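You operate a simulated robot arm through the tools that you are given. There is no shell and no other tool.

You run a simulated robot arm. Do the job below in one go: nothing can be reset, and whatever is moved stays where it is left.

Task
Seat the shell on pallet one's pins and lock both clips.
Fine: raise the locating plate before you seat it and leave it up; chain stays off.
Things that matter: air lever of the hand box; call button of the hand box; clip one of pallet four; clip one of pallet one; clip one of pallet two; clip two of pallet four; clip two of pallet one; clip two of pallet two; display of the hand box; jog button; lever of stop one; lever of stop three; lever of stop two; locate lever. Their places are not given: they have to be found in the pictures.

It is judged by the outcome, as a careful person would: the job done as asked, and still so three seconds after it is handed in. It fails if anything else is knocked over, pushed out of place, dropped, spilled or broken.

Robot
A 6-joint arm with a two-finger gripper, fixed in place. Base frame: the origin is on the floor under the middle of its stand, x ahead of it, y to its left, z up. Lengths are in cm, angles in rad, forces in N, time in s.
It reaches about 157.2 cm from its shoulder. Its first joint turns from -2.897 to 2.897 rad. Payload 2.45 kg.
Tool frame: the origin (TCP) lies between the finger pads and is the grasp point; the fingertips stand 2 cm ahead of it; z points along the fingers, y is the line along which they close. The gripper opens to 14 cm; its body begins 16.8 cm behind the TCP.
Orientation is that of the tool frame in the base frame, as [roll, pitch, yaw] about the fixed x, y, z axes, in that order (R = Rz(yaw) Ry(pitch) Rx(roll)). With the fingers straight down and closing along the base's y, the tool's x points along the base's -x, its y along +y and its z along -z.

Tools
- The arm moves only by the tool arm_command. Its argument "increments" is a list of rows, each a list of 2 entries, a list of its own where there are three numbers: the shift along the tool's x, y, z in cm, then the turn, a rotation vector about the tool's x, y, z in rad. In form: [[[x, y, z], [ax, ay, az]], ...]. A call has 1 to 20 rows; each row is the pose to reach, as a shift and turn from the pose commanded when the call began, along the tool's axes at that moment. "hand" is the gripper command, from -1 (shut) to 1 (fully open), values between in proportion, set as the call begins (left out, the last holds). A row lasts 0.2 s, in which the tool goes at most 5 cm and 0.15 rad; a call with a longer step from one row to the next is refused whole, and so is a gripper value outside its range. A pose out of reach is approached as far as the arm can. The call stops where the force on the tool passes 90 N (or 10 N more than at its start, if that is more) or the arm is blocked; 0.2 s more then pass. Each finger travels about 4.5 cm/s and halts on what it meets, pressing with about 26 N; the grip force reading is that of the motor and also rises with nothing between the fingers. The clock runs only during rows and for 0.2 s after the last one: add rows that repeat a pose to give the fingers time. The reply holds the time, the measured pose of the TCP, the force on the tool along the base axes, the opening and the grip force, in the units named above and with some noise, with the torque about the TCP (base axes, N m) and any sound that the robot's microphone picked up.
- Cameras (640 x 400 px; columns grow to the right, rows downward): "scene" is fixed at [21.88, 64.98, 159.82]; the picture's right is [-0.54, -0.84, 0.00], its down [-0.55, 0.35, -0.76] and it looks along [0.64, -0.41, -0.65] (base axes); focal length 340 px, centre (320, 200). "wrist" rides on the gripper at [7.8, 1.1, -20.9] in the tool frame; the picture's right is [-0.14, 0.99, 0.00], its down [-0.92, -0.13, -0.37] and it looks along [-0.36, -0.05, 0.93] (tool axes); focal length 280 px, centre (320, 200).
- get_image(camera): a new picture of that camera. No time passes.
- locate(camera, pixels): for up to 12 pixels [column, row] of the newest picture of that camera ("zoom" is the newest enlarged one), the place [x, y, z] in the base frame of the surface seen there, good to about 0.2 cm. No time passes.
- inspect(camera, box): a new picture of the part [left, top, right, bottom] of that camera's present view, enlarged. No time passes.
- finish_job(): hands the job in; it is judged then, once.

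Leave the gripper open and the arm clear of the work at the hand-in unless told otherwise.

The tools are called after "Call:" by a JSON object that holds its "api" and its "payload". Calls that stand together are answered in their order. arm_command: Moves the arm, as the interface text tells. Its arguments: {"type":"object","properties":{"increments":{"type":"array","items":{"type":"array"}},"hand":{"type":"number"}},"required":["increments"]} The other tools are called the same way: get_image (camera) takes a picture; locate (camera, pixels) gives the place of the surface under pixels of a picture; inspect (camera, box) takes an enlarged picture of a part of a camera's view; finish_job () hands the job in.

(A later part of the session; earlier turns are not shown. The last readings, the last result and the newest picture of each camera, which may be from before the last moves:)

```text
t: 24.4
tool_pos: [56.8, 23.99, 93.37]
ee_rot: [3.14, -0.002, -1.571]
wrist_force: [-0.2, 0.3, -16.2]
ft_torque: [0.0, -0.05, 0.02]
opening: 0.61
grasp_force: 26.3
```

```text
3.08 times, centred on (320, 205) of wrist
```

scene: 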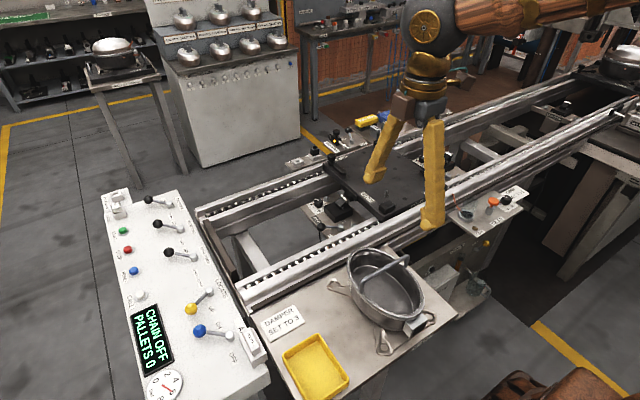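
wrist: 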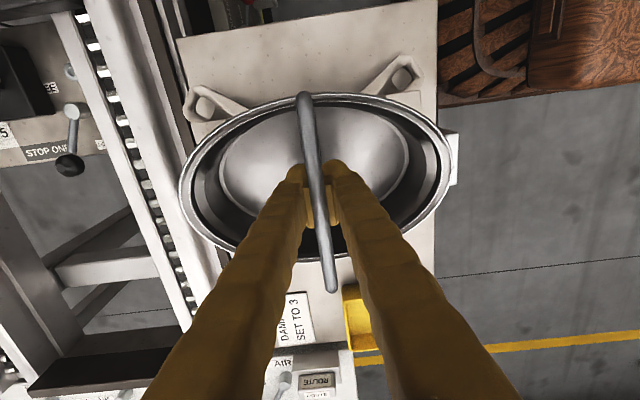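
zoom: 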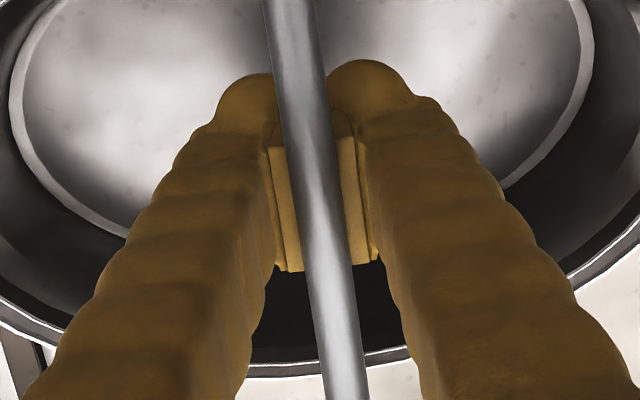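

The bar is level (z≈96.87 all along) and rests about at the pads' top. I'll hold still for a second and check it does not creep.

Call:
{"api": "arm_command", "payload": {"increments": [[[0, 0, 0], [0, 0, 0]], [[0, 0, 0], [0, 0, 0]], [[0, 0, 0], [0, 0, 0]], [[0, 0, 0], [0, 0, 0]], [[0, 0, 0], [0, 0, 0]], [[0, 0, 0], [0, 0, 0]], [[0, 0, 0], [0, 0, 0]], [[0, 0, 0], [0, 0, 0]]], "hand": -1}}

Call:
{"api": "get_image", "payload": {"camera": "wrist"}}

Call:
{"api": "locate", "payload": {"camera": "wrist", "pixels": [[305, 110], [309, 145], [330, 270], [324, 235], [320, 215]]}}

```text
t: 26.2
tool_pos: [56.88, 24.06, 93.3]
ee_rot: [3.14, -0.002, -1.57]
wrist_force: [0.3, -0.3, -15.8]
ft_torque: [0.0, -0.06, -0.02]
opening: 0.6
grasp_force: 26.2
```

```text
taken
```

wrist: 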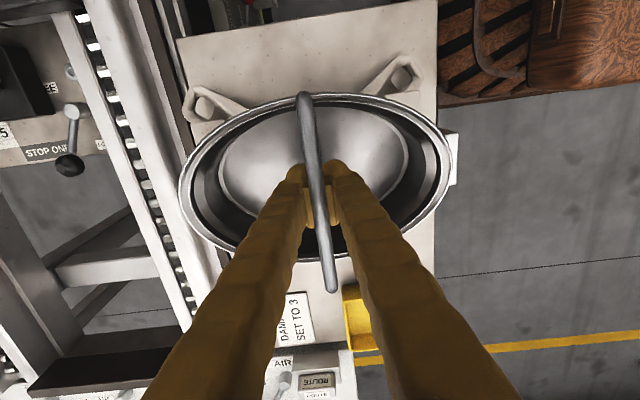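

```text
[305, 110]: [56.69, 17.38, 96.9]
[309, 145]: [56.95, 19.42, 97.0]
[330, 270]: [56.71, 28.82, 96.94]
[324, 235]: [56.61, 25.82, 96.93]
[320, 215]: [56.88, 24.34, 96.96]
```

It's stable: no creep, level along y. I'll check levelness along x using the rim and ears.

Call:
{"api": "inspect", "payload": {"camera": "wrist", "box": [170, 40, 470, 280]}}

Call:
{"api": "locate", "payload": {"camera": "zoom", "pixels": [[88, 200], [535, 170], [112, 100], [165, 110], [443, 30], [490, 70], [125, 110], [455, 58], [200, 320], [430, 320]]}}

```text
1.67 times, centred on (320, 160) of wrist
```

zoom: 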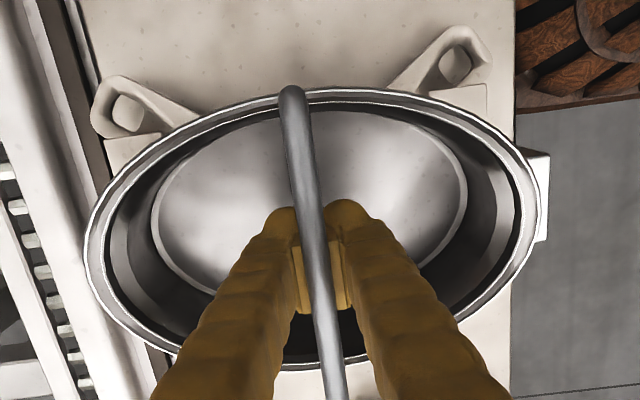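

```text
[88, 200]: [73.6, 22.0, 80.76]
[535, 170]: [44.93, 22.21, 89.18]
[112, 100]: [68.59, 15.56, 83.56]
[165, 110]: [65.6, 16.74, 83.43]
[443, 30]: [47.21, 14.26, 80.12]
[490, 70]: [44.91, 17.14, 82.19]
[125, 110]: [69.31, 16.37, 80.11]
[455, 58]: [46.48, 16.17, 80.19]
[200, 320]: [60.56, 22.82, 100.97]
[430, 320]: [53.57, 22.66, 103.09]
```

The shell hangs with its −x end about 3° lower (ears at z≈83.5 on the +x side, 82.2 on the −x side) — acceptable. I'll lift it smoothly to TCP z≈108.

Call:
{"api": "arm_command", "payload": {"increments": [[[0, 0, -0.5], [0, 0, 0]], [[0, 0, -1.5], [0, 0, 0]], [[0, 0, -3], [0, 0, 0]], [[0, 0, -5], [0, 0, 0]], [[0, 0, -7], [0, 0, 0]], [[0, 0, -9], [0, 0, 0]], [[0, 0, -11], [0, 0, 0]], [[0, 0, -12.8], [0, 0, 0]], [[0, 0, -14], [0, 0, 0]], [[0, 0, -14.7], [0, 0, 0]], [[0, 0, -14.7], [0, 0, 0]], [[0, 0, -14.7], [0, 0, 0]]], "hand": -1}}

Call:
{"api": "get_image", "payload": {"camera": "wrist"}}

Call:
{"api": "get_image", "payload": {"camera": "scene"}}

```text
t: 28.8
tool_pos: [56.86, 24.11, 108.14]
ee_rot: [3.142, -0.001, -1.571]
wrist_force: [0.8, 1.3, -15.3]
ft_torque: [0.02, 0.01, 0.01]
opening: 0.6
grasp_force: 26.0
```

```text
taken
```

wrist: 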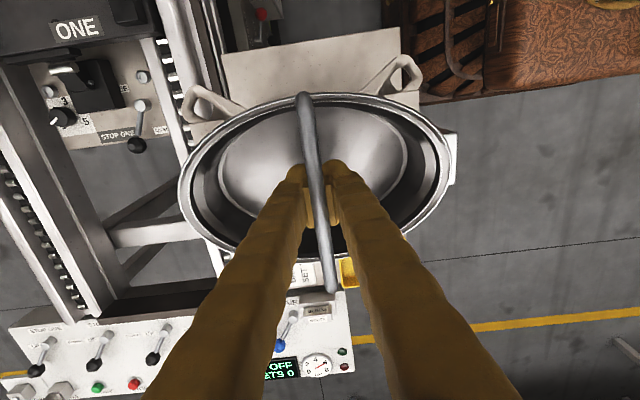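

```text
taken
```

scene: 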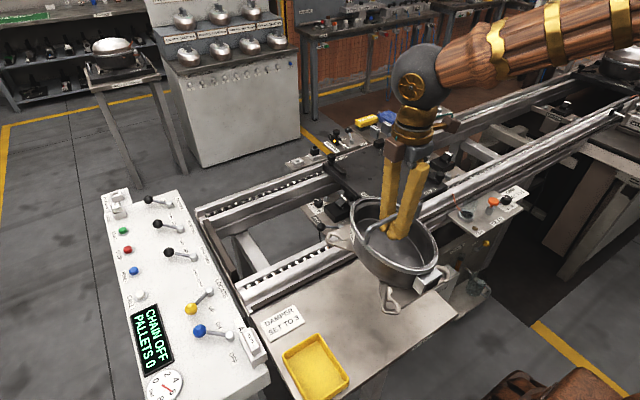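

The shell is up and hanging steadily. I'll measure the ears and rim in the air to know the exact tilt and hole offsets from the TCP.

Call:
{"api": "inspect", "payload": {"camera": "scene", "box": [315, 185, 455, 325]}}

Call:
{"api": "inspect", "payload": {"camera": "wrist", "box": [170, 40, 470, 280]}}

```text
2.86 times, centred on (385, 255) of scene
```

zoom: 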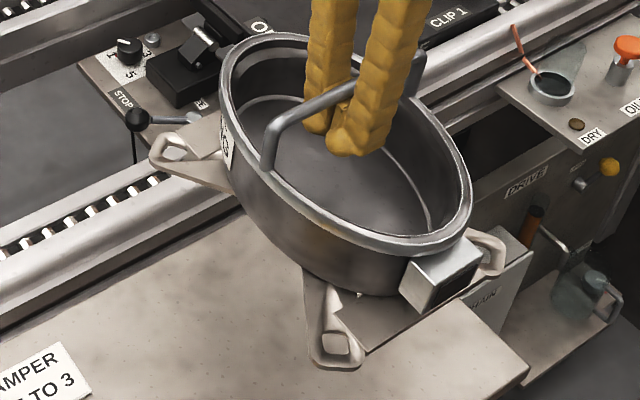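

```text
1.67 times, centred on (320, 160) of wrist
```

zoom: 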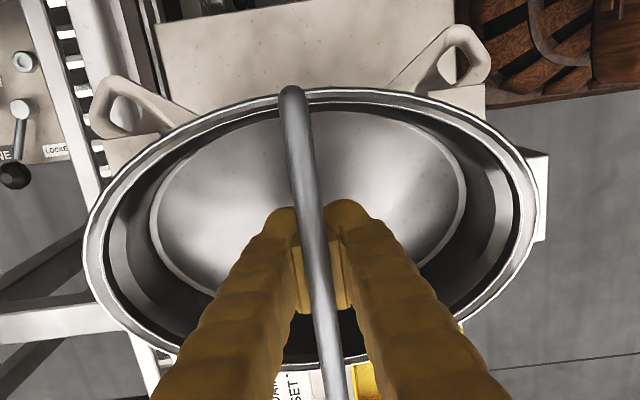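

Call:
{"api": "locate", "payload": {"camera": "zoom", "pixels": [[97, 108], [118, 83], [150, 112], [112, 132], [437, 80], [460, 33], [483, 62], [462, 80], [85, 215], [537, 205], [300, 130], [325, 340]]}}

Call:
{"api": "inspect", "payload": {"camera": "scene", "box": [315, 185, 455, 325]}}

Call:
{"api": "locate", "payload": {"camera": "zoom", "pixels": [[160, 140], [195, 155], [158, 160], [180, 172], [318, 335], [345, 322], [355, 350], [325, 360], [222, 70], [465, 210], [450, 235], [290, 45]]}}

```text
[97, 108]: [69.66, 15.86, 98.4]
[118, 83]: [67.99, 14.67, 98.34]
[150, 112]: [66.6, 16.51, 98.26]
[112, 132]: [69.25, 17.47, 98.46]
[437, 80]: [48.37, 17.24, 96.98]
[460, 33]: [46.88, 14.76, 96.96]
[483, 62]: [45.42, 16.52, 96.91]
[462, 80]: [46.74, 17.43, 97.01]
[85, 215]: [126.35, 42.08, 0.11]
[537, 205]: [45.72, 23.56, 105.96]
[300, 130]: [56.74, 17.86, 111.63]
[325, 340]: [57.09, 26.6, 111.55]
```

```text
2.86 times, centred on (385, 255) of scene
```

zoom: 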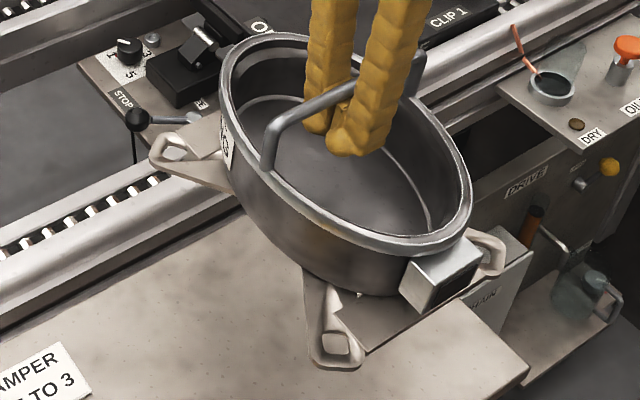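

```text
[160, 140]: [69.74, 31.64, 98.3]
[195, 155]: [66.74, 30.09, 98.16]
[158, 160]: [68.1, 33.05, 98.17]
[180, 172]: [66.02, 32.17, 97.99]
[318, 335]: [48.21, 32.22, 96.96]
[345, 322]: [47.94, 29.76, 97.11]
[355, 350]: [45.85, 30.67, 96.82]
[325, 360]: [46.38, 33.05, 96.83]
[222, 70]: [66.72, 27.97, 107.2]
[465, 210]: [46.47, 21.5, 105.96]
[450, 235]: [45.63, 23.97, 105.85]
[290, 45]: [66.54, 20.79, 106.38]
```

Hanging hole centres relative to the TCP: about (−9.8, +7.4) and (+11.2, −8.0), with the −x end 1.4 cm lower. I'll carry it smoothly at this height to above the pallet, TCP about (94.2, −8.75).

Call:
{"api": "arm_command", "payload": {"increments": [[[0.238, -0.271, 0], [0, 0, 0]], [[0.92, -1.046, 0], [0, 0, 0]], [[1.996, -2.269, 0], [0, 0, 0]], [[3.416, -3.884, 0], [0, 0, 0]], [[5.133, -5.836, 0], [0, 0, 0]], [[7.096, -8.068, 0], [0, 0, 0]], [[9.255, -10.523, 0], [0, 0, 0]], [[11.563, -13.147, 0], [0, 0, 0]], [[13.969, -15.883, 0], [0, 0, 0]], [[16.425, -18.675, 0], [0, 0, 0]], [[18.881, -21.467, 0], [0, 0, 0]], [[21.287, -24.203, 0], [0, 0, 0]], [[23.595, -26.827, 0], [0, 0, 0]], [[25.754, -29.282, 0], [0, 0, 0]], [[27.717, -31.514, 0], [0, 0, 0]], [[29.434, -33.466, 0], [0, 0, 0]], [[30.854, -35.081, 0], [0, 0, 0]], [[31.93, -36.304, 0], [0, 0, 0]], [[32.612, -37.079, 0], [0, 0, 0]], [[32.85, -37.35, 0], [0, 0, 0]]], "hand": -1}}

Call:
{"api": "get_image", "payload": {"camera": "wrist"}}

Call:
{"api": "get_image", "payload": {"camera": "scene"}}

```text
t: 33.0
tool_pos: [94.22, -8.97, 107.97]
ee_rot: [-3.141, -0.003, -1.571]
wrist_force: [1.3, 0.4, -15.4]
ft_torque: [0.0, 0.02, -0.01]
opening: 0.59
grasp_force: 25.8
```

```text
taken
```

wrist: 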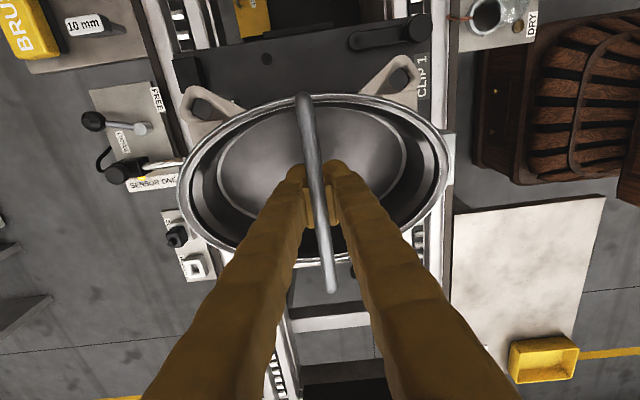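

```text
taken
```

scene: 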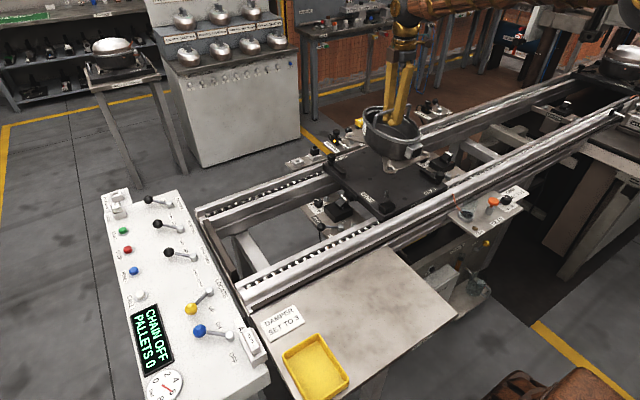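

The shell is above the pallet. I'll enlarge both views to compare holes with pins.

Call:
{"api": "inspect", "payload": {"camera": "scene", "box": [335, 95, 455, 215]}}

Call:
{"api": "inspect", "payload": {"camera": "wrist", "box": [170, 40, 470, 280]}}

```text
3.33 times, centred on (395, 155) of scene
```

zoom: 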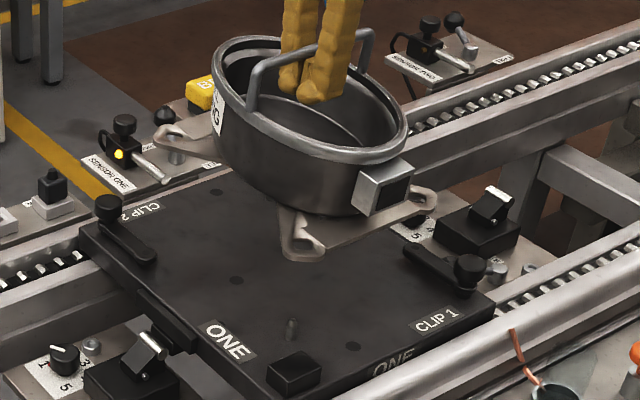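

```text
1.67 times, centred on (320, 160) of wrist
```

zoom: 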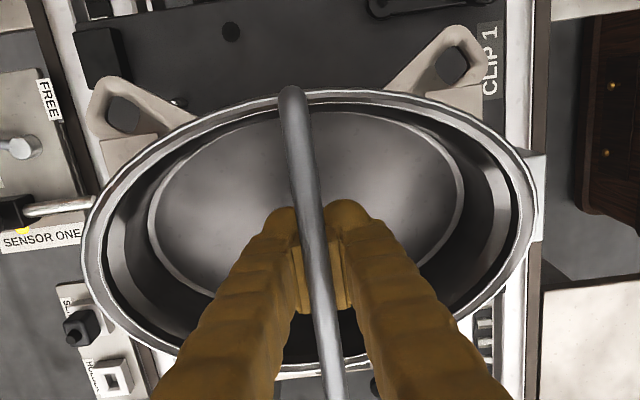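

Call:
{"api": "locate", "payload": {"camera": "zoom", "pixels": [[92, 110], [115, 82], [145, 112], [112, 133], [437, 80], [460, 33], [483, 62], [180, 102], [232, 32], [300, 130], [325, 340]]}}

Call:
{"api": "inspect", "payload": {"camera": "scene", "box": [365, 155, 425, 215]}}

```text
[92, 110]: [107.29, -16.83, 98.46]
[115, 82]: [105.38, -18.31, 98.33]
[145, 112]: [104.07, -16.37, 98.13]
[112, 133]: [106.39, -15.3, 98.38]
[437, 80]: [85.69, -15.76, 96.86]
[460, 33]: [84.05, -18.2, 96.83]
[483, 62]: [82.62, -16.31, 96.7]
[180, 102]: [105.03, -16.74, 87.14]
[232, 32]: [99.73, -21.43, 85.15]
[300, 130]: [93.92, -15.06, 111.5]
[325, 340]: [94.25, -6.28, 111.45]
```

```text
6.67 times, centred on (395, 185) of scene
```

zoom: 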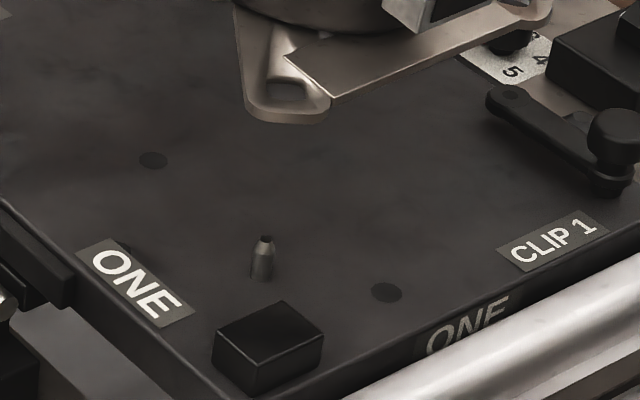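

Call:
{"api": "locate", "payload": {"camera": "zoom", "pixels": [[265, 241], [263, 275], [250, 270], [274, 270], [254, 108], [322, 108], [275, 55], [288, 116], [265, 100], [318, 95]]}}

```text
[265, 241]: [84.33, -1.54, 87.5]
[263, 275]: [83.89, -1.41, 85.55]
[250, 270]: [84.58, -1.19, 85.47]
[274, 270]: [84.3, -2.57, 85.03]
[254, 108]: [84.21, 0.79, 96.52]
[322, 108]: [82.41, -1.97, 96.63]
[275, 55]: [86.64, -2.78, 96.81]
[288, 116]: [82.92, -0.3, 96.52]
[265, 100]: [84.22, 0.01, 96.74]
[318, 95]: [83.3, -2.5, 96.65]
```

Pins: P1 tip (84.33, −1.54), P2 tip (105.08, −16.6). Hanging holes are off by about (+0.1…+0.5, −0.2). I'll shift +0.2 in y, +0.1 in x and lower to TCP z≈99.6, just above the pin tips, then check.

Call:
{"api": "arm_command", "payload": {"increments": [[[-0.1, -0.05, 0.5], [0, 0, 0]], [[-0.2, -0.1, 1.5], [0, 0, 0]], [[-0.2, -0.1, 3], [0, 0, 0]], [[-0.2, -0.1, 4.5], [0, 0, 0]], [[-0.2, -0.1, 6], [0, 0, 0]], [[-0.2, -0.1, 7.3], [0, 0, 0]], [[-0.2, -0.1, 8], [0, 0, 0]], [[-0.2, -0.1, 8.4], [0, 0, 0]], [[-0.2, -0.1, 8.4], [0, 0, 0]], [[-0.2, -0.1, 8.4], [0, 0, 0]]], "hand": -1}}

Call:
{"api": "get_image", "payload": {"camera": "wrist"}}

Call:
{"api": "inspect", "payload": {"camera": "wrist", "box": [160, 50, 280, 170]}}

Call:
{"api": "inspect", "payload": {"camera": "scene", "box": [345, 140, 425, 220]}}

```text
t: 35.2
tool_pos: [94.4, -8.56, 99.72]
ee_rot: [3.139, -0.002, -1.571]
wrist_force: [1.0, -0.3, -15.0]
ft_torque: [0.0, 0.02, 0.03]
opening: 0.57
grasp_force: 25.8
```

```text
taken
```

wrist: 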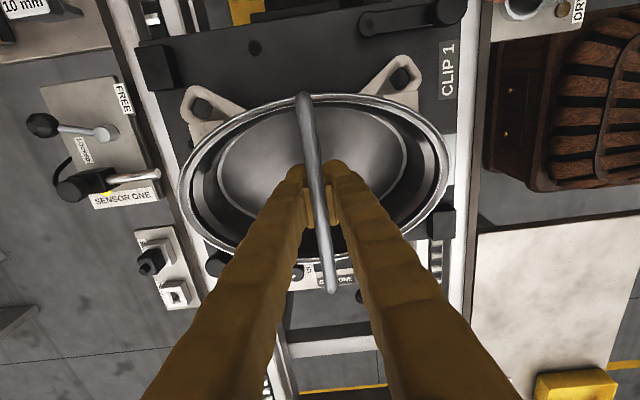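

```text
3.33 times, centred on (220, 110) of wrist
```

zoom: 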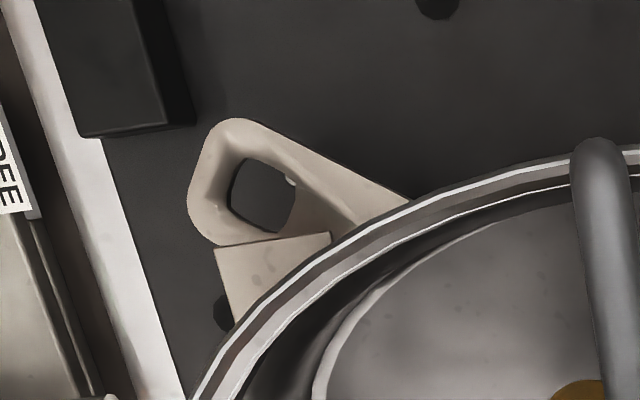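

```text
5.00 times, centred on (385, 180) of scene
```

zoom: 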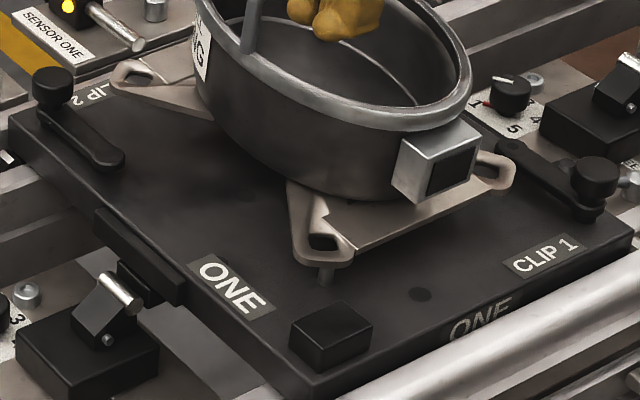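

Through the hole of the far ear I see the pin's tip at (292,180) in the enlarged view. I'll locate the tip and the hole edges to get the true offset.

Call:
{"api": "inspect", "payload": {"camera": "wrist", "box": [160, 50, 280, 170]}}

Call:
{"api": "locate", "payload": {"camera": "zoom", "pixels": [[291, 180], [262, 195], [232, 200], [220, 190], [260, 150], [255, 140], [305, 195], [275, 240], [260, 238], [195, 190], [235, 125], [240, 240]]}}

Call:
{"api": "inspect", "payload": {"camera": "scene", "box": [370, 170, 410, 210]}}

```text
3.33 times, centred on (220, 110) of wrist
```

zoom: 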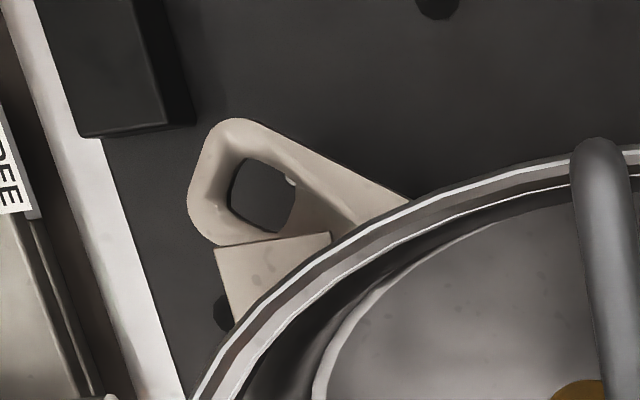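

```text
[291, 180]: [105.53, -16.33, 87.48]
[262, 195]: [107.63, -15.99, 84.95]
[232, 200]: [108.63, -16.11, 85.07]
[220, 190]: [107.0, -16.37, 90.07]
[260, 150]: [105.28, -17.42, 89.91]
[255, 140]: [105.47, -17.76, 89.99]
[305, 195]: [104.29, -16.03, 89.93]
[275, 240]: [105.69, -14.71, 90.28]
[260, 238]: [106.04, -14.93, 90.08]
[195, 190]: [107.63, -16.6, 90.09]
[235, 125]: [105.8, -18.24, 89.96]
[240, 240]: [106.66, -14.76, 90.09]
```

```text
10.00 times, centred on (390, 190) of scene
```

zoom: 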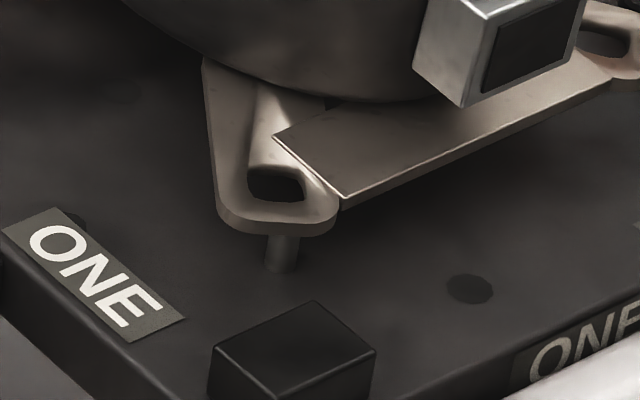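

Call:
{"api": "locate", "payload": {"camera": "zoom", "pixels": [[243, 190], [312, 185], [258, 160], [278, 208], [275, 188], [225, 205], [334, 210], [280, 222], [282, 250], [270, 258], [295, 258], [300, 170]]}}

```text
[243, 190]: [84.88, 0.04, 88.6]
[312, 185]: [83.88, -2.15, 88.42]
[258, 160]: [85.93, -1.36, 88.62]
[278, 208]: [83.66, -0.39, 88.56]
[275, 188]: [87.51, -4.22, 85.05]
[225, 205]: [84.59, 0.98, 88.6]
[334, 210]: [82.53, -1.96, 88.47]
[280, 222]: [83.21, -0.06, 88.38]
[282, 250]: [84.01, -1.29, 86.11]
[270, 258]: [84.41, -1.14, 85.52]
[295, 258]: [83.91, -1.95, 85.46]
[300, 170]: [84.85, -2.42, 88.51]
```

Both holes are off their pins by about (+0.47, +0.43). I'll shift −0.37 in y and −0.15 in x (it will swing −x when it levels out) and lower 1.2 cm so that the lower ear starts over its pin.

Call:
{"api": "arm_command", "payload": {"increments": [[[0.2, 0.08, 0], [0, 0, 0]], [[0.37, 0.15, 0], [0, 0, 0]], [[0.37, 0.15, 0.3], [0, 0, 0]], [[0.37, 0.15, 0.6], [0, 0, 0]], [[0.37, 0.15, 0.9], [0, 0, 0]], [[0.37, 0.15, 1.2], [0, 0, 0]], [[0.37, 0.15, 1.2], [0, 0, 0]]], "hand": -1}}

Call:
{"api": "inspect", "payload": {"camera": "scene", "box": [370, 170, 410, 210]}}

Call:
{"api": "inspect", "payload": {"camera": "wrist", "box": [160, 50, 280, 170]}}

```text
t: 36.8
tool_pos: [94.26, -8.8, 98.44]
ee_rot: [3.141, -0.001, -1.572]
wrist_force: [0.1, -0.5, -14.5]
ft_torque: [-0.01, 0.01, 0.01]
opening: 0.57
grasp_force: 26.2
```

```text
10.00 times, centred on (390, 190) of scene
```

zoom: 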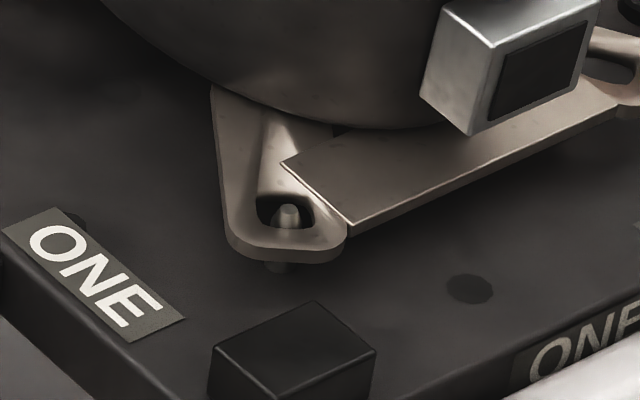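

```text
3.33 times, centred on (220, 110) of wrist
```

zoom: 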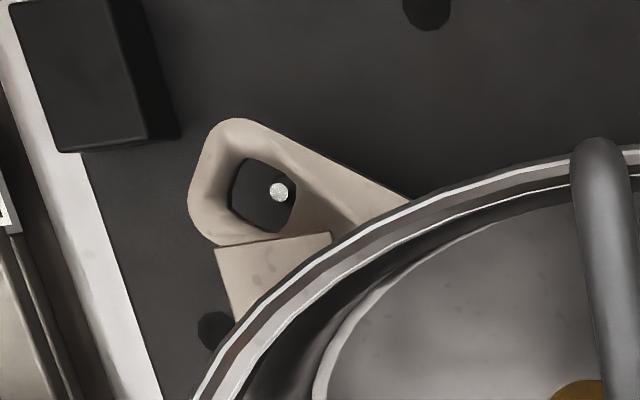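

Pin one shows inside the lower ear's hole (at (287,215)) and pin two through the far ear's hole (279,192). I keep lowering by small steps toward contact.

Call:
{"api": "arm_command", "payload": {"increments": [[[0, 0, 0.3], [0, 0, 0]], [[0, 0, 0.6], [0, 0, 0]], [[0, 0, 0.9], [0, 0, 0]], [[0, 0, 1.2], [0, 0, 0]], [[0, 0, 1.2], [0, 0, 0]]], "hand": -1}}

Call:
{"api": "inspect", "payload": {"camera": "scene", "box": [370, 170, 410, 210]}}

Call:
{"api": "inspect", "payload": {"camera": "wrist", "box": [160, 50, 280, 170]}}

```text
t: 38.0
tool_pos: [94.29, -8.93, 97.3]
ee_rot: [3.139, -0.003, -1.569]
wrist_force: [-0.5, 0.5, -14.9]
ft_torque: [0.04, 0.01, -0.01]
opening: 0.58
grasp_force: 26.4
```

```text
10.00 times, centred on (390, 190) of scene
```

zoom: 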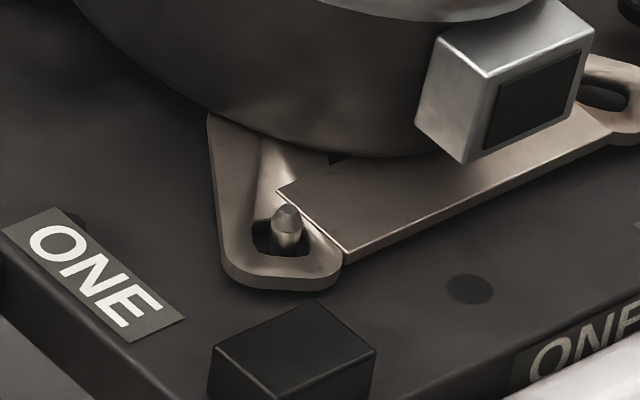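

```text
3.33 times, centred on (220, 110) of wrist
```

zoom: 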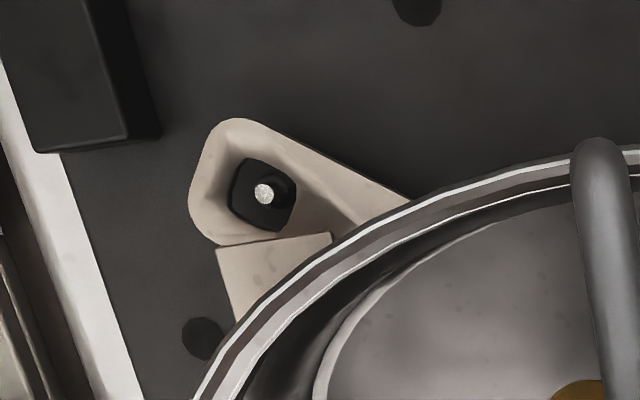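

Both pins are inside their holes. I'll go on: 0.4 cm to contact, then 0.9 cm more while moving +0.4 cm in x, so that the far end comes down without rubbing.

Call:
{"api": "arm_command", "payload": {"increments": [[[0, 0, 0.2], [0, 0, 0]], [[0, 0, 0.4], [0, 0, 0]], [[0, -0.1, 0.6], [0, 0, 0]], [[0, -0.2, 0.8], [0, 0, 0]], [[0, -0.3, 1.0], [0, 0, 0]], [[0, -0.4, 1.2], [0, 0, 0]], [[0, -0.4, 1.2], [0, 0, 0]]], "hand": -1}}

Call:
{"api": "inspect", "payload": {"camera": "scene", "box": [345, 140, 425, 220]}}

Call:
{"api": "inspect", "payload": {"camera": "wrist", "box": [160, 50, 280, 170]}}

```text
t: 39.6
tool_pos: [94.5, -9.17, 96.08]
ee_rot: [3.139, -0.003, -1.571]
wrist_force: [-2.3, -0.5, -8.4]
ft_torque: [0.06, -0.04, -0.01]
opening: 0.6
grasp_force: 26.1
```

```text
5.00 times, centred on (385, 180) of scene
```

zoom: 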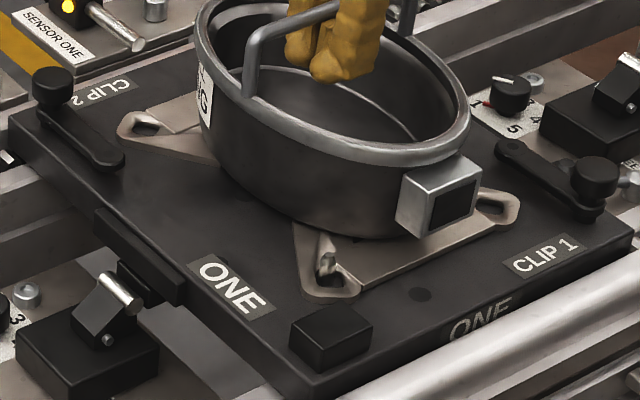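

```text
3.33 times, centred on (220, 110) of wrist
```

zoom: 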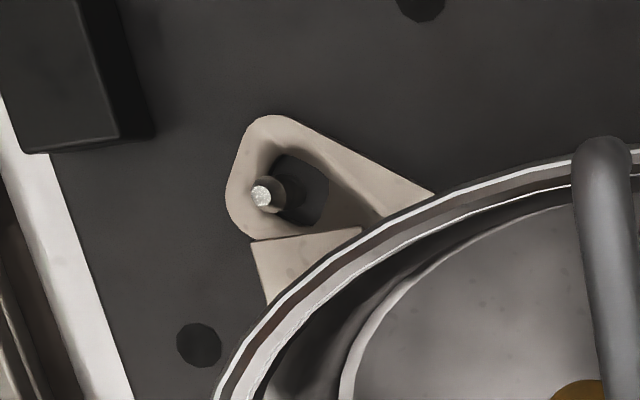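

The load has dropped to about 8 N: the −x ears rest on the pallet and both pins pass through the holes. I'll lower another 0.5 cm to let the far end settle.

Call:
{"api": "arm_command", "payload": {"increments": [[[0, 0, 0.15], [0, 0, 0]], [[0, 0, 0.3], [0, 0, 0]], [[0, 0, 0.5], [0, 0, 0]], [[0, 0, 0.5], [0, 0, 0]]], "hand": -1}}

Call:
{"api": "inspect", "payload": {"camera": "scene", "box": [345, 140, 425, 220]}}

Call:
{"api": "get_image", "payload": {"camera": "wrist"}}

Call:
{"api": "inspect", "payload": {"camera": "wrist", "box": [160, 50, 280, 170]}}

```text
t: 40.6
tool_pos: [94.68, -9.1, 95.55]
ee_rot: [3.141, -0.001, -1.57]
wrist_force: [-0.9, -0.3, -0.5]
ft_torque: [0.01, 0.0, 0.02]
opening: 0.0
grasp_force: 26.3
```

```text
5.00 times, centred on (385, 180) of scene
```

zoom: 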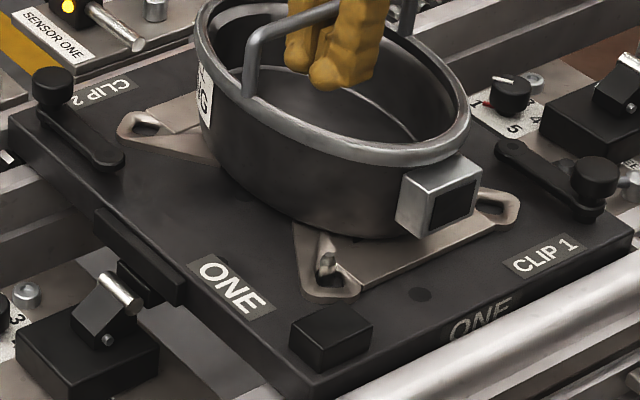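

```text
taken
```

wrist: 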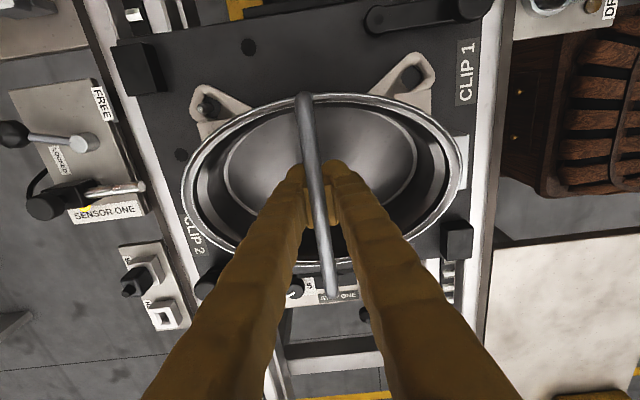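

```text
3.33 times, centred on (220, 110) of wrist
```

zoom: 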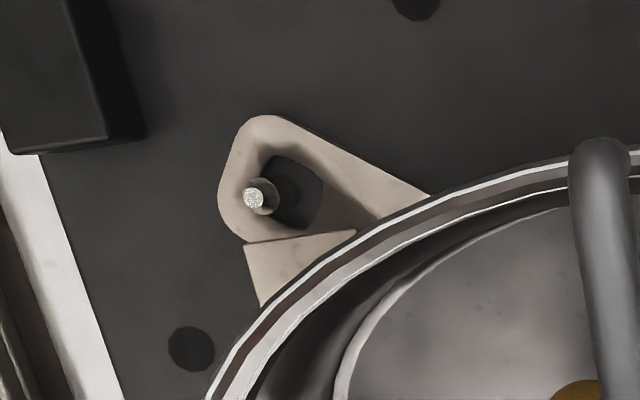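

The load is now zero and the fingers are shut freely beneath the bar: the shell rests on the pallet. I'll check that all ears lie flat (expected top z≈85.7).

Call:
{"api": "locate", "payload": {"camera": "zoom", "pixels": [[230, 195], [265, 130], [235, 230], [290, 145], [330, 170], [254, 197], [280, 190], [295, 280], [325, 195]]}}

Call:
{"api": "inspect", "payload": {"camera": "wrist", "box": [370, 40, 450, 120]}}

Call:
{"api": "locate", "payload": {"camera": "zoom", "pixels": [[320, 100], [420, 130], [395, 220], [250, 215], [320, 180]]}}

Call:
{"api": "locate", "payload": {"camera": "wrist", "pixels": [[183, 185], [463, 165], [305, 120], [332, 285]]}}

Call:
{"api": "inspect", "payload": {"camera": "scene", "box": [345, 140, 425, 220]}}

Call:
{"api": "locate", "payload": {"camera": "zoom", "pixels": [[130, 120], [180, 130], [145, 140], [312, 285], [350, 290], [310, 250], [505, 195], [510, 215], [330, 265], [205, 20], [465, 130], [330, 258]]}}

```text
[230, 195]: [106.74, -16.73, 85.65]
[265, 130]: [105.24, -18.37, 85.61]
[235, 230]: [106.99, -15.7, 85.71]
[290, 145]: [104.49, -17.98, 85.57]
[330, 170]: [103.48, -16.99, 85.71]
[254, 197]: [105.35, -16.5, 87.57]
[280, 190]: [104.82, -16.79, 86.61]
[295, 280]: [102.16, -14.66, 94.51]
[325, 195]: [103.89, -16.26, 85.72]
```

```text
5.00 times, centred on (410, 80) of wrist
```

zoom: 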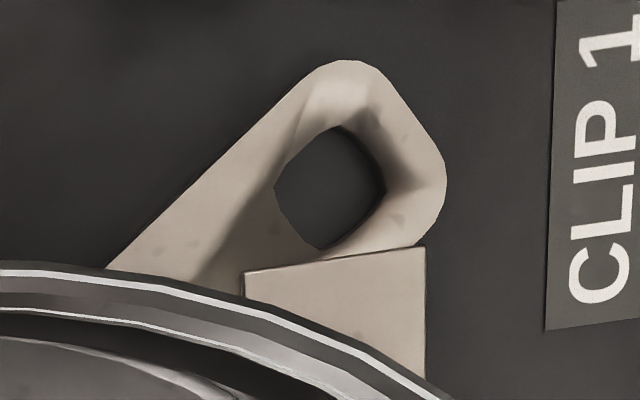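

```text
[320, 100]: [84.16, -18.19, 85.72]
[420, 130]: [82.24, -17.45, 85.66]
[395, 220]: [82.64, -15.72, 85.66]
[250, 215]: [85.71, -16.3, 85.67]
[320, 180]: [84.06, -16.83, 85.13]
```

```text
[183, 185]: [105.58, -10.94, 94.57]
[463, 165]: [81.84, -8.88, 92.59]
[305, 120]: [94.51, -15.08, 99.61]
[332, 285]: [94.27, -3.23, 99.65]
```

```text
5.00 times, centred on (385, 180) of scene
```

zoom: 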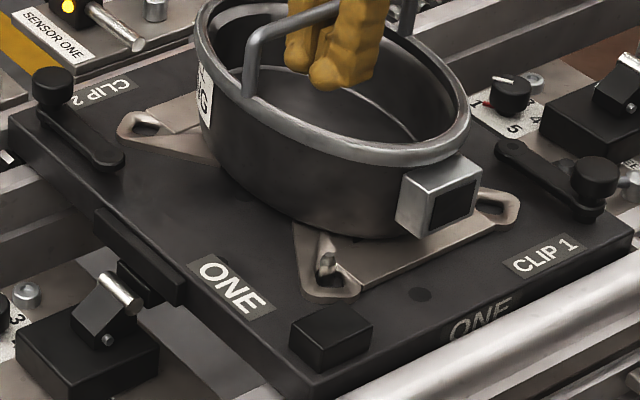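

```text
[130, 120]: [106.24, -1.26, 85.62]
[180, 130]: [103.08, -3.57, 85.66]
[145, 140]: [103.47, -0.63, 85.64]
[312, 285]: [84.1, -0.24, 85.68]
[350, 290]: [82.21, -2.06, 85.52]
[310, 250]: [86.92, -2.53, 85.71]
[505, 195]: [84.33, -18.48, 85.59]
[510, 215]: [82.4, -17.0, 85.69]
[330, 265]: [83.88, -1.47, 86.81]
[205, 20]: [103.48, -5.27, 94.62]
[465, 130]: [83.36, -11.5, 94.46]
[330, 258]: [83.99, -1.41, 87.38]
```

All four ears lie at z≈85.65, flat on the pallet, with both pins through. I'll open the fingers to 7 cm and rise straight up clear of the bar.

Call:
{"api": "arm_command", "payload": {"increments": [[[0, 0, 0], [0, 0, 0]], [[0, 0, 0], [0, 0, 0]], [[0, 0, 0], [0, 0, 0]], [[0, 0, 0], [0, 0, 0]], [[0, 0, 0], [0, 0, 0]], [[0, 0, -2], [0, 0, 0]], [[0, 0, -5], [0, 0, 0]], [[0, 0, -9], [0, 0, 0]], [[0, 0, -13], [0, 0, 0]], [[0, 0, -17], [0, 0, 0]], [[0, 0, -20], [0, 0, 0]], [[0, 0, -20], [0, 0, 0]]], "hand": 0}}

Call:
{"api": "get_image", "payload": {"camera": "wrist"}}

Call:
{"api": "get_image", "payload": {"camera": "scene"}}

```text
t: 43.2
tool_pos: [94.52, -9.04, 115.58]
ee_rot: [3.14, -0.001, -1.571]
wrist_force: [-0.2, -0.8, -0.5]
ft_torque: [0.02, 0.03, 0.05]
opening: 6.99
grasp_force: 0.1
```

```text
taken
```

wrist: 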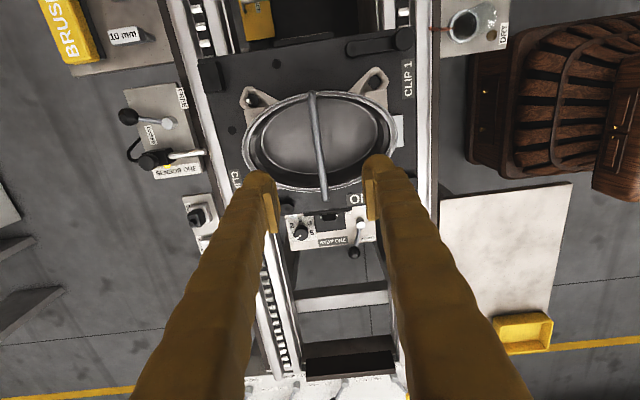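

```text
taken
```

scene: 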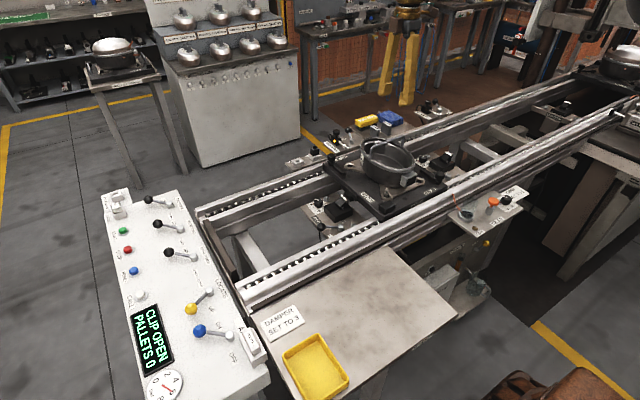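

The display now reads "CLIP OPEN", so the shell is seated. Next the clips. I'll look at pallet two's locked clip for the reference direction and at pallet one's clips.

Call:
{"api": "inspect", "payload": {"camera": "scene", "box": [560, 45, 640, 95]}}

Call:
{"api": "locate", "payload": {"camera": "zoom", "pixels": [[170, 170], [160, 215], [230, 215], [300, 215], [330, 230], [400, 340]]}}

Call:
{"api": "inspect", "payload": {"camera": "wrist", "box": [200, 10, 440, 210]}}

Call:
{"api": "inspect", "payload": {"camera": "scene", "box": [310, 130, 460, 230]}}

```text
8.00 times, centred on (600, 70) of scene
```

zoom: 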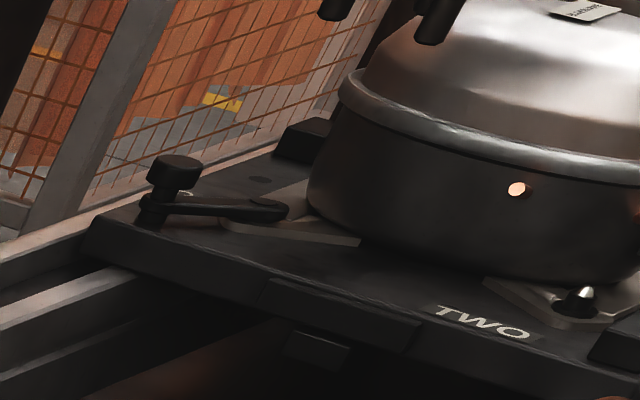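

```text
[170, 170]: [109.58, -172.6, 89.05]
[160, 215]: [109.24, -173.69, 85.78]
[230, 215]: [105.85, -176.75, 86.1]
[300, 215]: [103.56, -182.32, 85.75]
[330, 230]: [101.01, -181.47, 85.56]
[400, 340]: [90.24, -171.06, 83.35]
```

```text
2.00 times, centred on (320, 110) of wrist
```

zoom: 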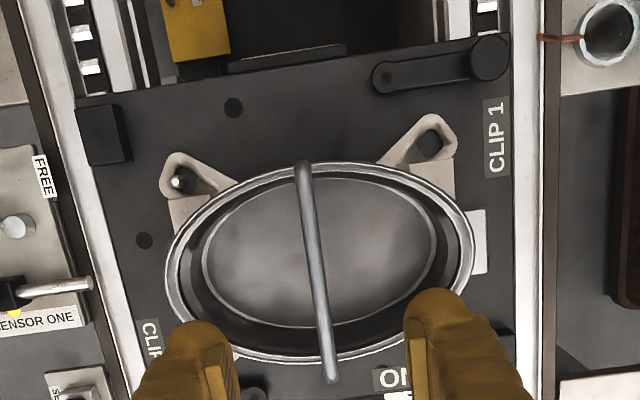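

```text
4.00 times, centred on (385, 180) of scene
```

zoom: 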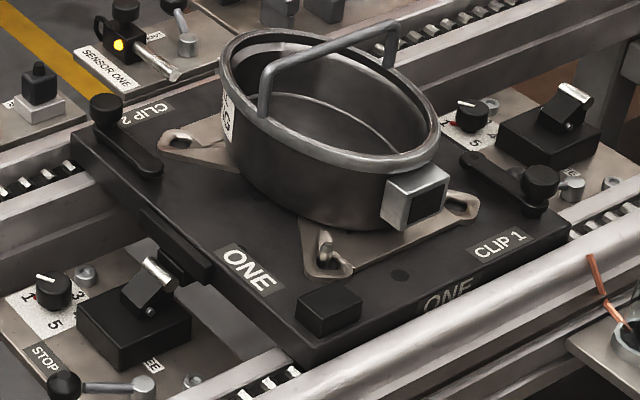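

On pallet two the locked clip's arm runs from its post at 45° toward the pallet's middle (over the ear). On pallet one, clip two's arm lies along −x from (109.9, 3.5) to (102.1, 3.7); it must swing 45° toward −y. I'll look closer at both arms and measure their heights.

Call:
{"api": "inspect", "payload": {"camera": "scene", "box": [320, 145, 370, 195]}}

Call:
{"api": "locate", "payload": {"camera": "zoom", "pixels": [[145, 115], [150, 170], [215, 260], [230, 300], [240, 320], [200, 200], [180, 240], [120, 350], [250, 230], [190, 275], [290, 200]]}}

Call:
{"api": "inspect", "payload": {"camera": "scene", "box": [415, 150, 465, 200]}}

Call:
{"api": "locate", "payload": {"camera": "zoom", "pixels": [[240, 195], [105, 150], [160, 175], [100, 170], [150, 205], [270, 240], [190, 170]]}}

```text
8.00 times, centred on (345, 170) of scene
```

zoom: 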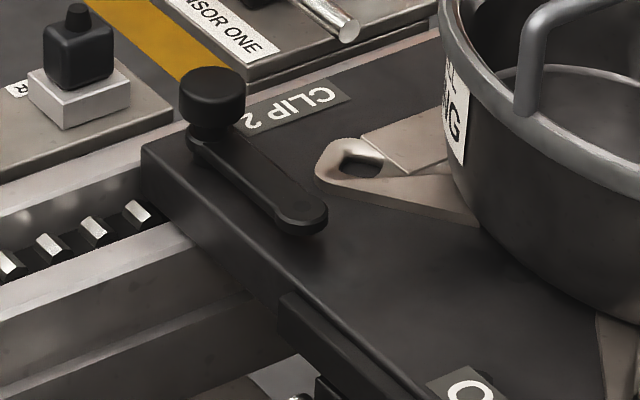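

```text
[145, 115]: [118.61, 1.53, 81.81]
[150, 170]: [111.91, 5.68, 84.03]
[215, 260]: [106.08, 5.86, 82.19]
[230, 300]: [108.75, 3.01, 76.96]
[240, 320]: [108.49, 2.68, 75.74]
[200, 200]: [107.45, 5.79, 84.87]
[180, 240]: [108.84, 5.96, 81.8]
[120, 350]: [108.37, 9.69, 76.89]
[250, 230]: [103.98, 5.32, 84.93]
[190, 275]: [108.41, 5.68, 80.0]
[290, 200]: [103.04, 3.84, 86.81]
```

```text
8.00 times, centred on (440, 175) of scene
```

zoom: 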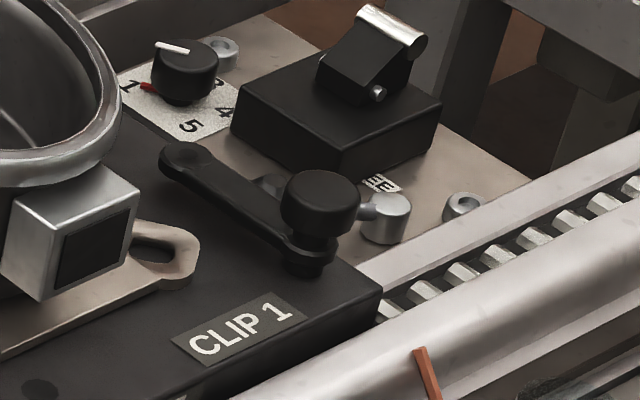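

```text
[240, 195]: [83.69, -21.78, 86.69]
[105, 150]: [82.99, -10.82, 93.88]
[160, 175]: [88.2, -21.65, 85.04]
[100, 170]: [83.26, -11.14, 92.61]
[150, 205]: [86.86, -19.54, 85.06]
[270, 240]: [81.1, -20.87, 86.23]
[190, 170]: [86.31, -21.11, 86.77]
```

Arm tops are at z≈86.8. Before pushing clip one I need to know what stands just outside the pallet at its side (stop two's unit). I'll locate those.

Call:
{"api": "locate", "payload": {"camera": "zoom", "pixels": [[385, 210], [375, 212], [350, 125], [270, 95], [395, 30], [350, 70], [260, 150], [240, 160], [355, 160], [465, 205], [190, 60], [220, 45]]}}

Call:
{"api": "inspect", "payload": {"camera": "wrist", "box": [200, 0, 440, 130]}}

Call:
{"api": "locate", "payload": {"camera": "zoom", "pixels": [[300, 160], [560, 110], [470, 150], [330, 120], [560, 60], [480, 110], [130, 60], [240, 60]]}}

```text
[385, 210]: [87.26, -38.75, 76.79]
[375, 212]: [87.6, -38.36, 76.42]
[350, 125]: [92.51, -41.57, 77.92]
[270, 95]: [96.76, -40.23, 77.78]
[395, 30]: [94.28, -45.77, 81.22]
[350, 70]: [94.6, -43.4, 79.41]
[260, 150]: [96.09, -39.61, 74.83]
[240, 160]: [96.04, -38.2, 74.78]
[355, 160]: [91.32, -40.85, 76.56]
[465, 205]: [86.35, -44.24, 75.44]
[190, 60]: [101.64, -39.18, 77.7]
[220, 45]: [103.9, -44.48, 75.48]
```

```text
2.67 times, centred on (320, 65) of wrist
```

zoom: 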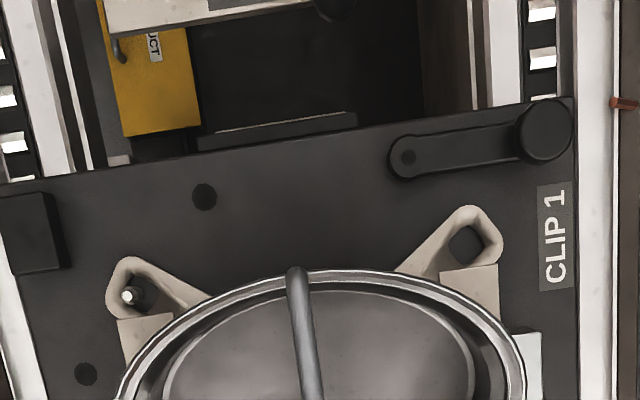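

```text
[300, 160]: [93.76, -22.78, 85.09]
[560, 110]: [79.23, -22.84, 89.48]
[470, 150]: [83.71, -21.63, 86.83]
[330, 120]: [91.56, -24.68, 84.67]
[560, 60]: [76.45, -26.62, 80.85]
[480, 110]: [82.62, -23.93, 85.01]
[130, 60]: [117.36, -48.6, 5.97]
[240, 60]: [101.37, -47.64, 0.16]
```

The area outside the pallet near both clips is free above z≈85. I'll shut the fingers and move to the +y side of clip two's arm: first above (103, 9), then down to z≈92.

Call:
{"api": "arm_command", "payload": {"increments": [[[-3, -1.41, 1.76], [0, 0, 0]], [[-6, -2.83, 3.53], [0, 0, 0]], [[-9, -4.24, 5.29], [0, 0, 0]], [[-12, -5.65, 7.05], [0, 0, 0]], [[-15, -7.07, 8.82], [0, 0, 0]], [[-18.04, -8.48, 10.58], [0, 0, 0]], [[-18.04, -8.48, 14.5], [0, 0, 0]], [[-18.04, -8.48, 18.5], [0, 0, 0]], [[-18.04, -8.48, 22], [0, 0, 0]], [[-18.04, -8.48, 23.6], [0, 0, 0]], [[-18.04, -8.48, 23.6], [0, 0, 0]]], "hand": -1}}

Call:
{"api": "get_image", "payload": {"camera": "wrist"}}

Call:
{"api": "inspect", "payload": {"camera": "scene", "box": [300, 100, 420, 220]}}

```text
t: 45.6
tool_pos: [103.05, 9.12, 91.95]
ee_rot: [-3.141, -0.001, -1.571]
wrist_force: [0.2, 0.6, 0.3]
ft_torque: [0.05, -0.04, 0.04]
opening: 0.02
grasp_force: 26.4
```

```text
taken
```

wrist: 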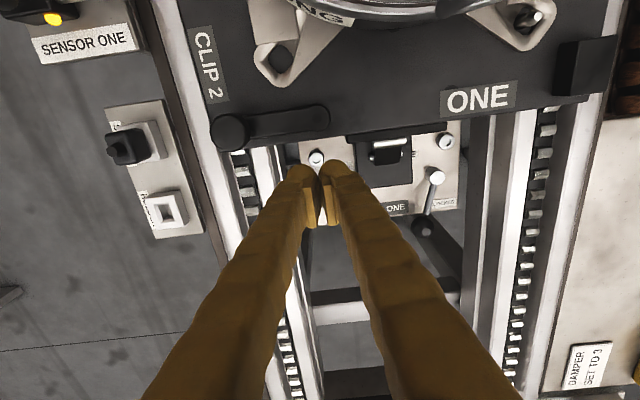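

```text
3.33 times, centred on (360, 160) of scene
```

zoom: 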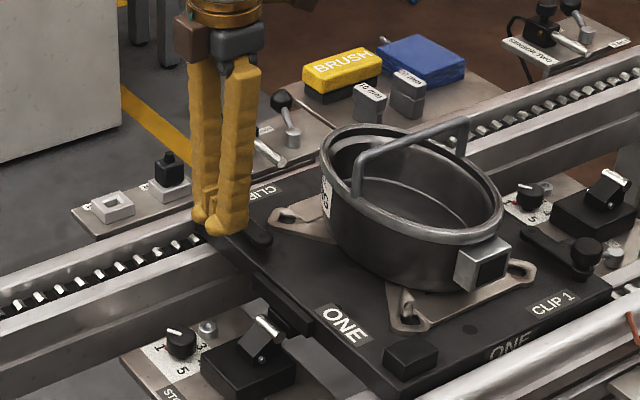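

The fingers stand at (318,165), just outside clip two's arm end (320,115). I'll lower to TCP z≈87.9 (tips 85.9, above pallet top 85.05 and ear top 85.65), then push toward −y in small steps.

Call:
{"api": "arm_command", "payload": {"increments": [[[0, 0, 1.5], [0, 0, 0]], [[0, 0, 3], [0, 0, 0]], [[0, 0, 4.05], [0, 0, 0]], [[0.6, 0, 4.05], [0, 0, 0]], [[1.2, 0, 4.05], [0, 0, 0]], [[1.8, 0, 4.05], [0, 0, 0]], [[2.4, 0, 4.05], [0, 0, 0]], [[3.0, 0, 4.05], [0, 0, 0]], [[3.6, 0, 4.05], [0, 0, 0]], [[4.2, 0, 4.05], [0, 0, 0]], [[4.2, 0, 4.05], [0, 0, 0]]], "hand": -1}}

Call:
{"api": "get_image", "payload": {"camera": "wrist"}}

Call:
{"api": "inspect", "payload": {"camera": "scene", "box": [310, 130, 390, 210]}}

```text
t: 48.0
tool_pos: [103.11, 4.8, 87.94]
ee_rot: [3.141, 0.0, -1.568]
wrist_force: [0.1, 0.3, 0.7]
ft_torque: [-0.01, 0.0, -0.01]
opening: 0.0
grasp_force: 25.8
```

```text
taken
```

wrist: 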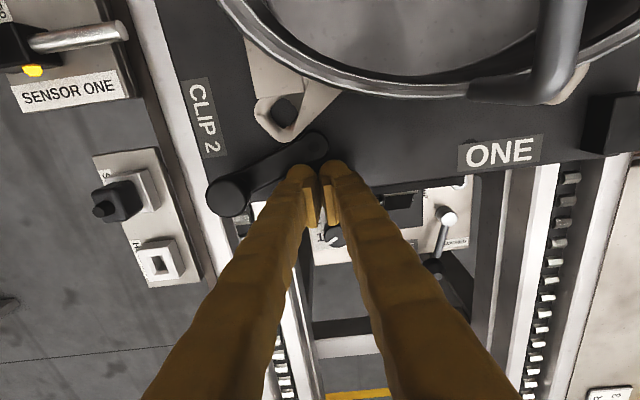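

```text
5.00 times, centred on (350, 170) of scene
```

zoom: 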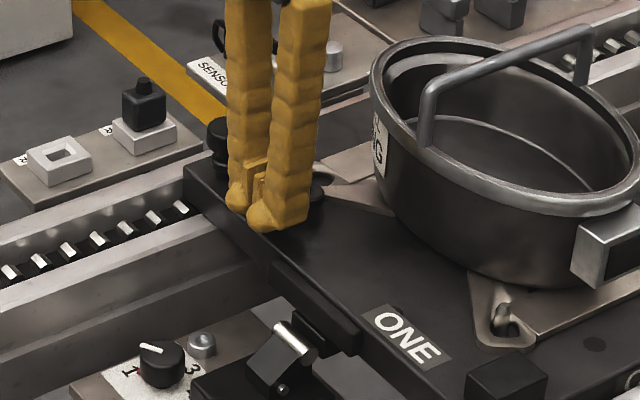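

The arm is swinging with hardly any force. I continue the push toward −y by 3 cm more.

Call:
{"api": "arm_command", "payload": {"increments": [[[0.5, 0, 0], [0, 0, 0]], [[1.0, 0, 0], [0, 0, 0]], [[1.5, 0, 0], [0, 0, 0]], [[2.0, 0, 0], [0, 0, 0]], [[2.5, 0, 0], [0, 0, 0]], [[2.5, 0, 0], [0, 0, 0]]], "hand": -1}}

Call:
{"api": "get_image", "payload": {"camera": "wrist"}}

Call:
{"api": "inspect", "payload": {"camera": "scene", "box": [120, 290, 250, 400]}}

```text
t: 49.4
tool_pos: [102.99, 2.36, 87.95]
ee_rot: [3.139, -0.001, -1.571]
wrist_force: [-0.1, -0.4, -0.2]
ft_torque: [-0.01, 0.01, -0.05]
opening: 0.0
grasp_force: 25.9
```

```text
taken
```

wrist: 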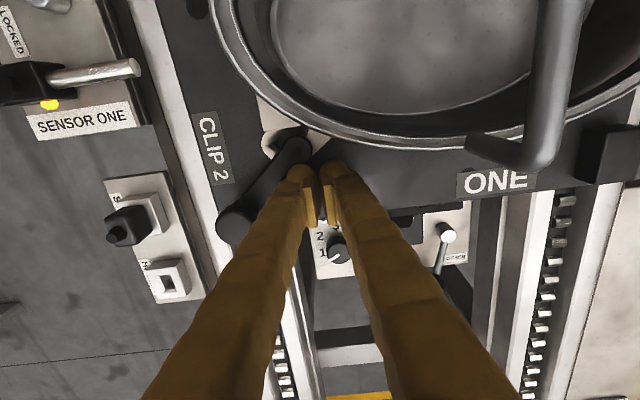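

```text
3.64 times, centred on (185, 345) of scene
```

zoom: 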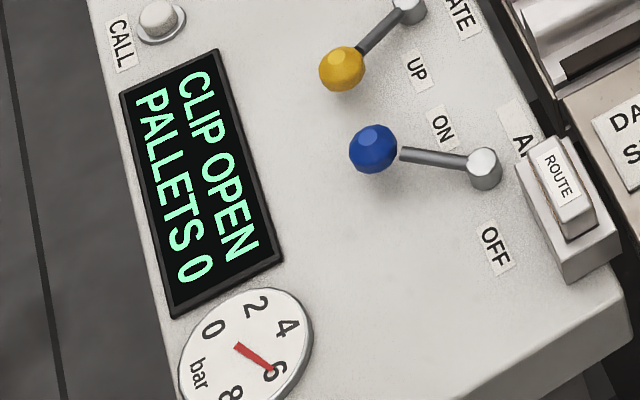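

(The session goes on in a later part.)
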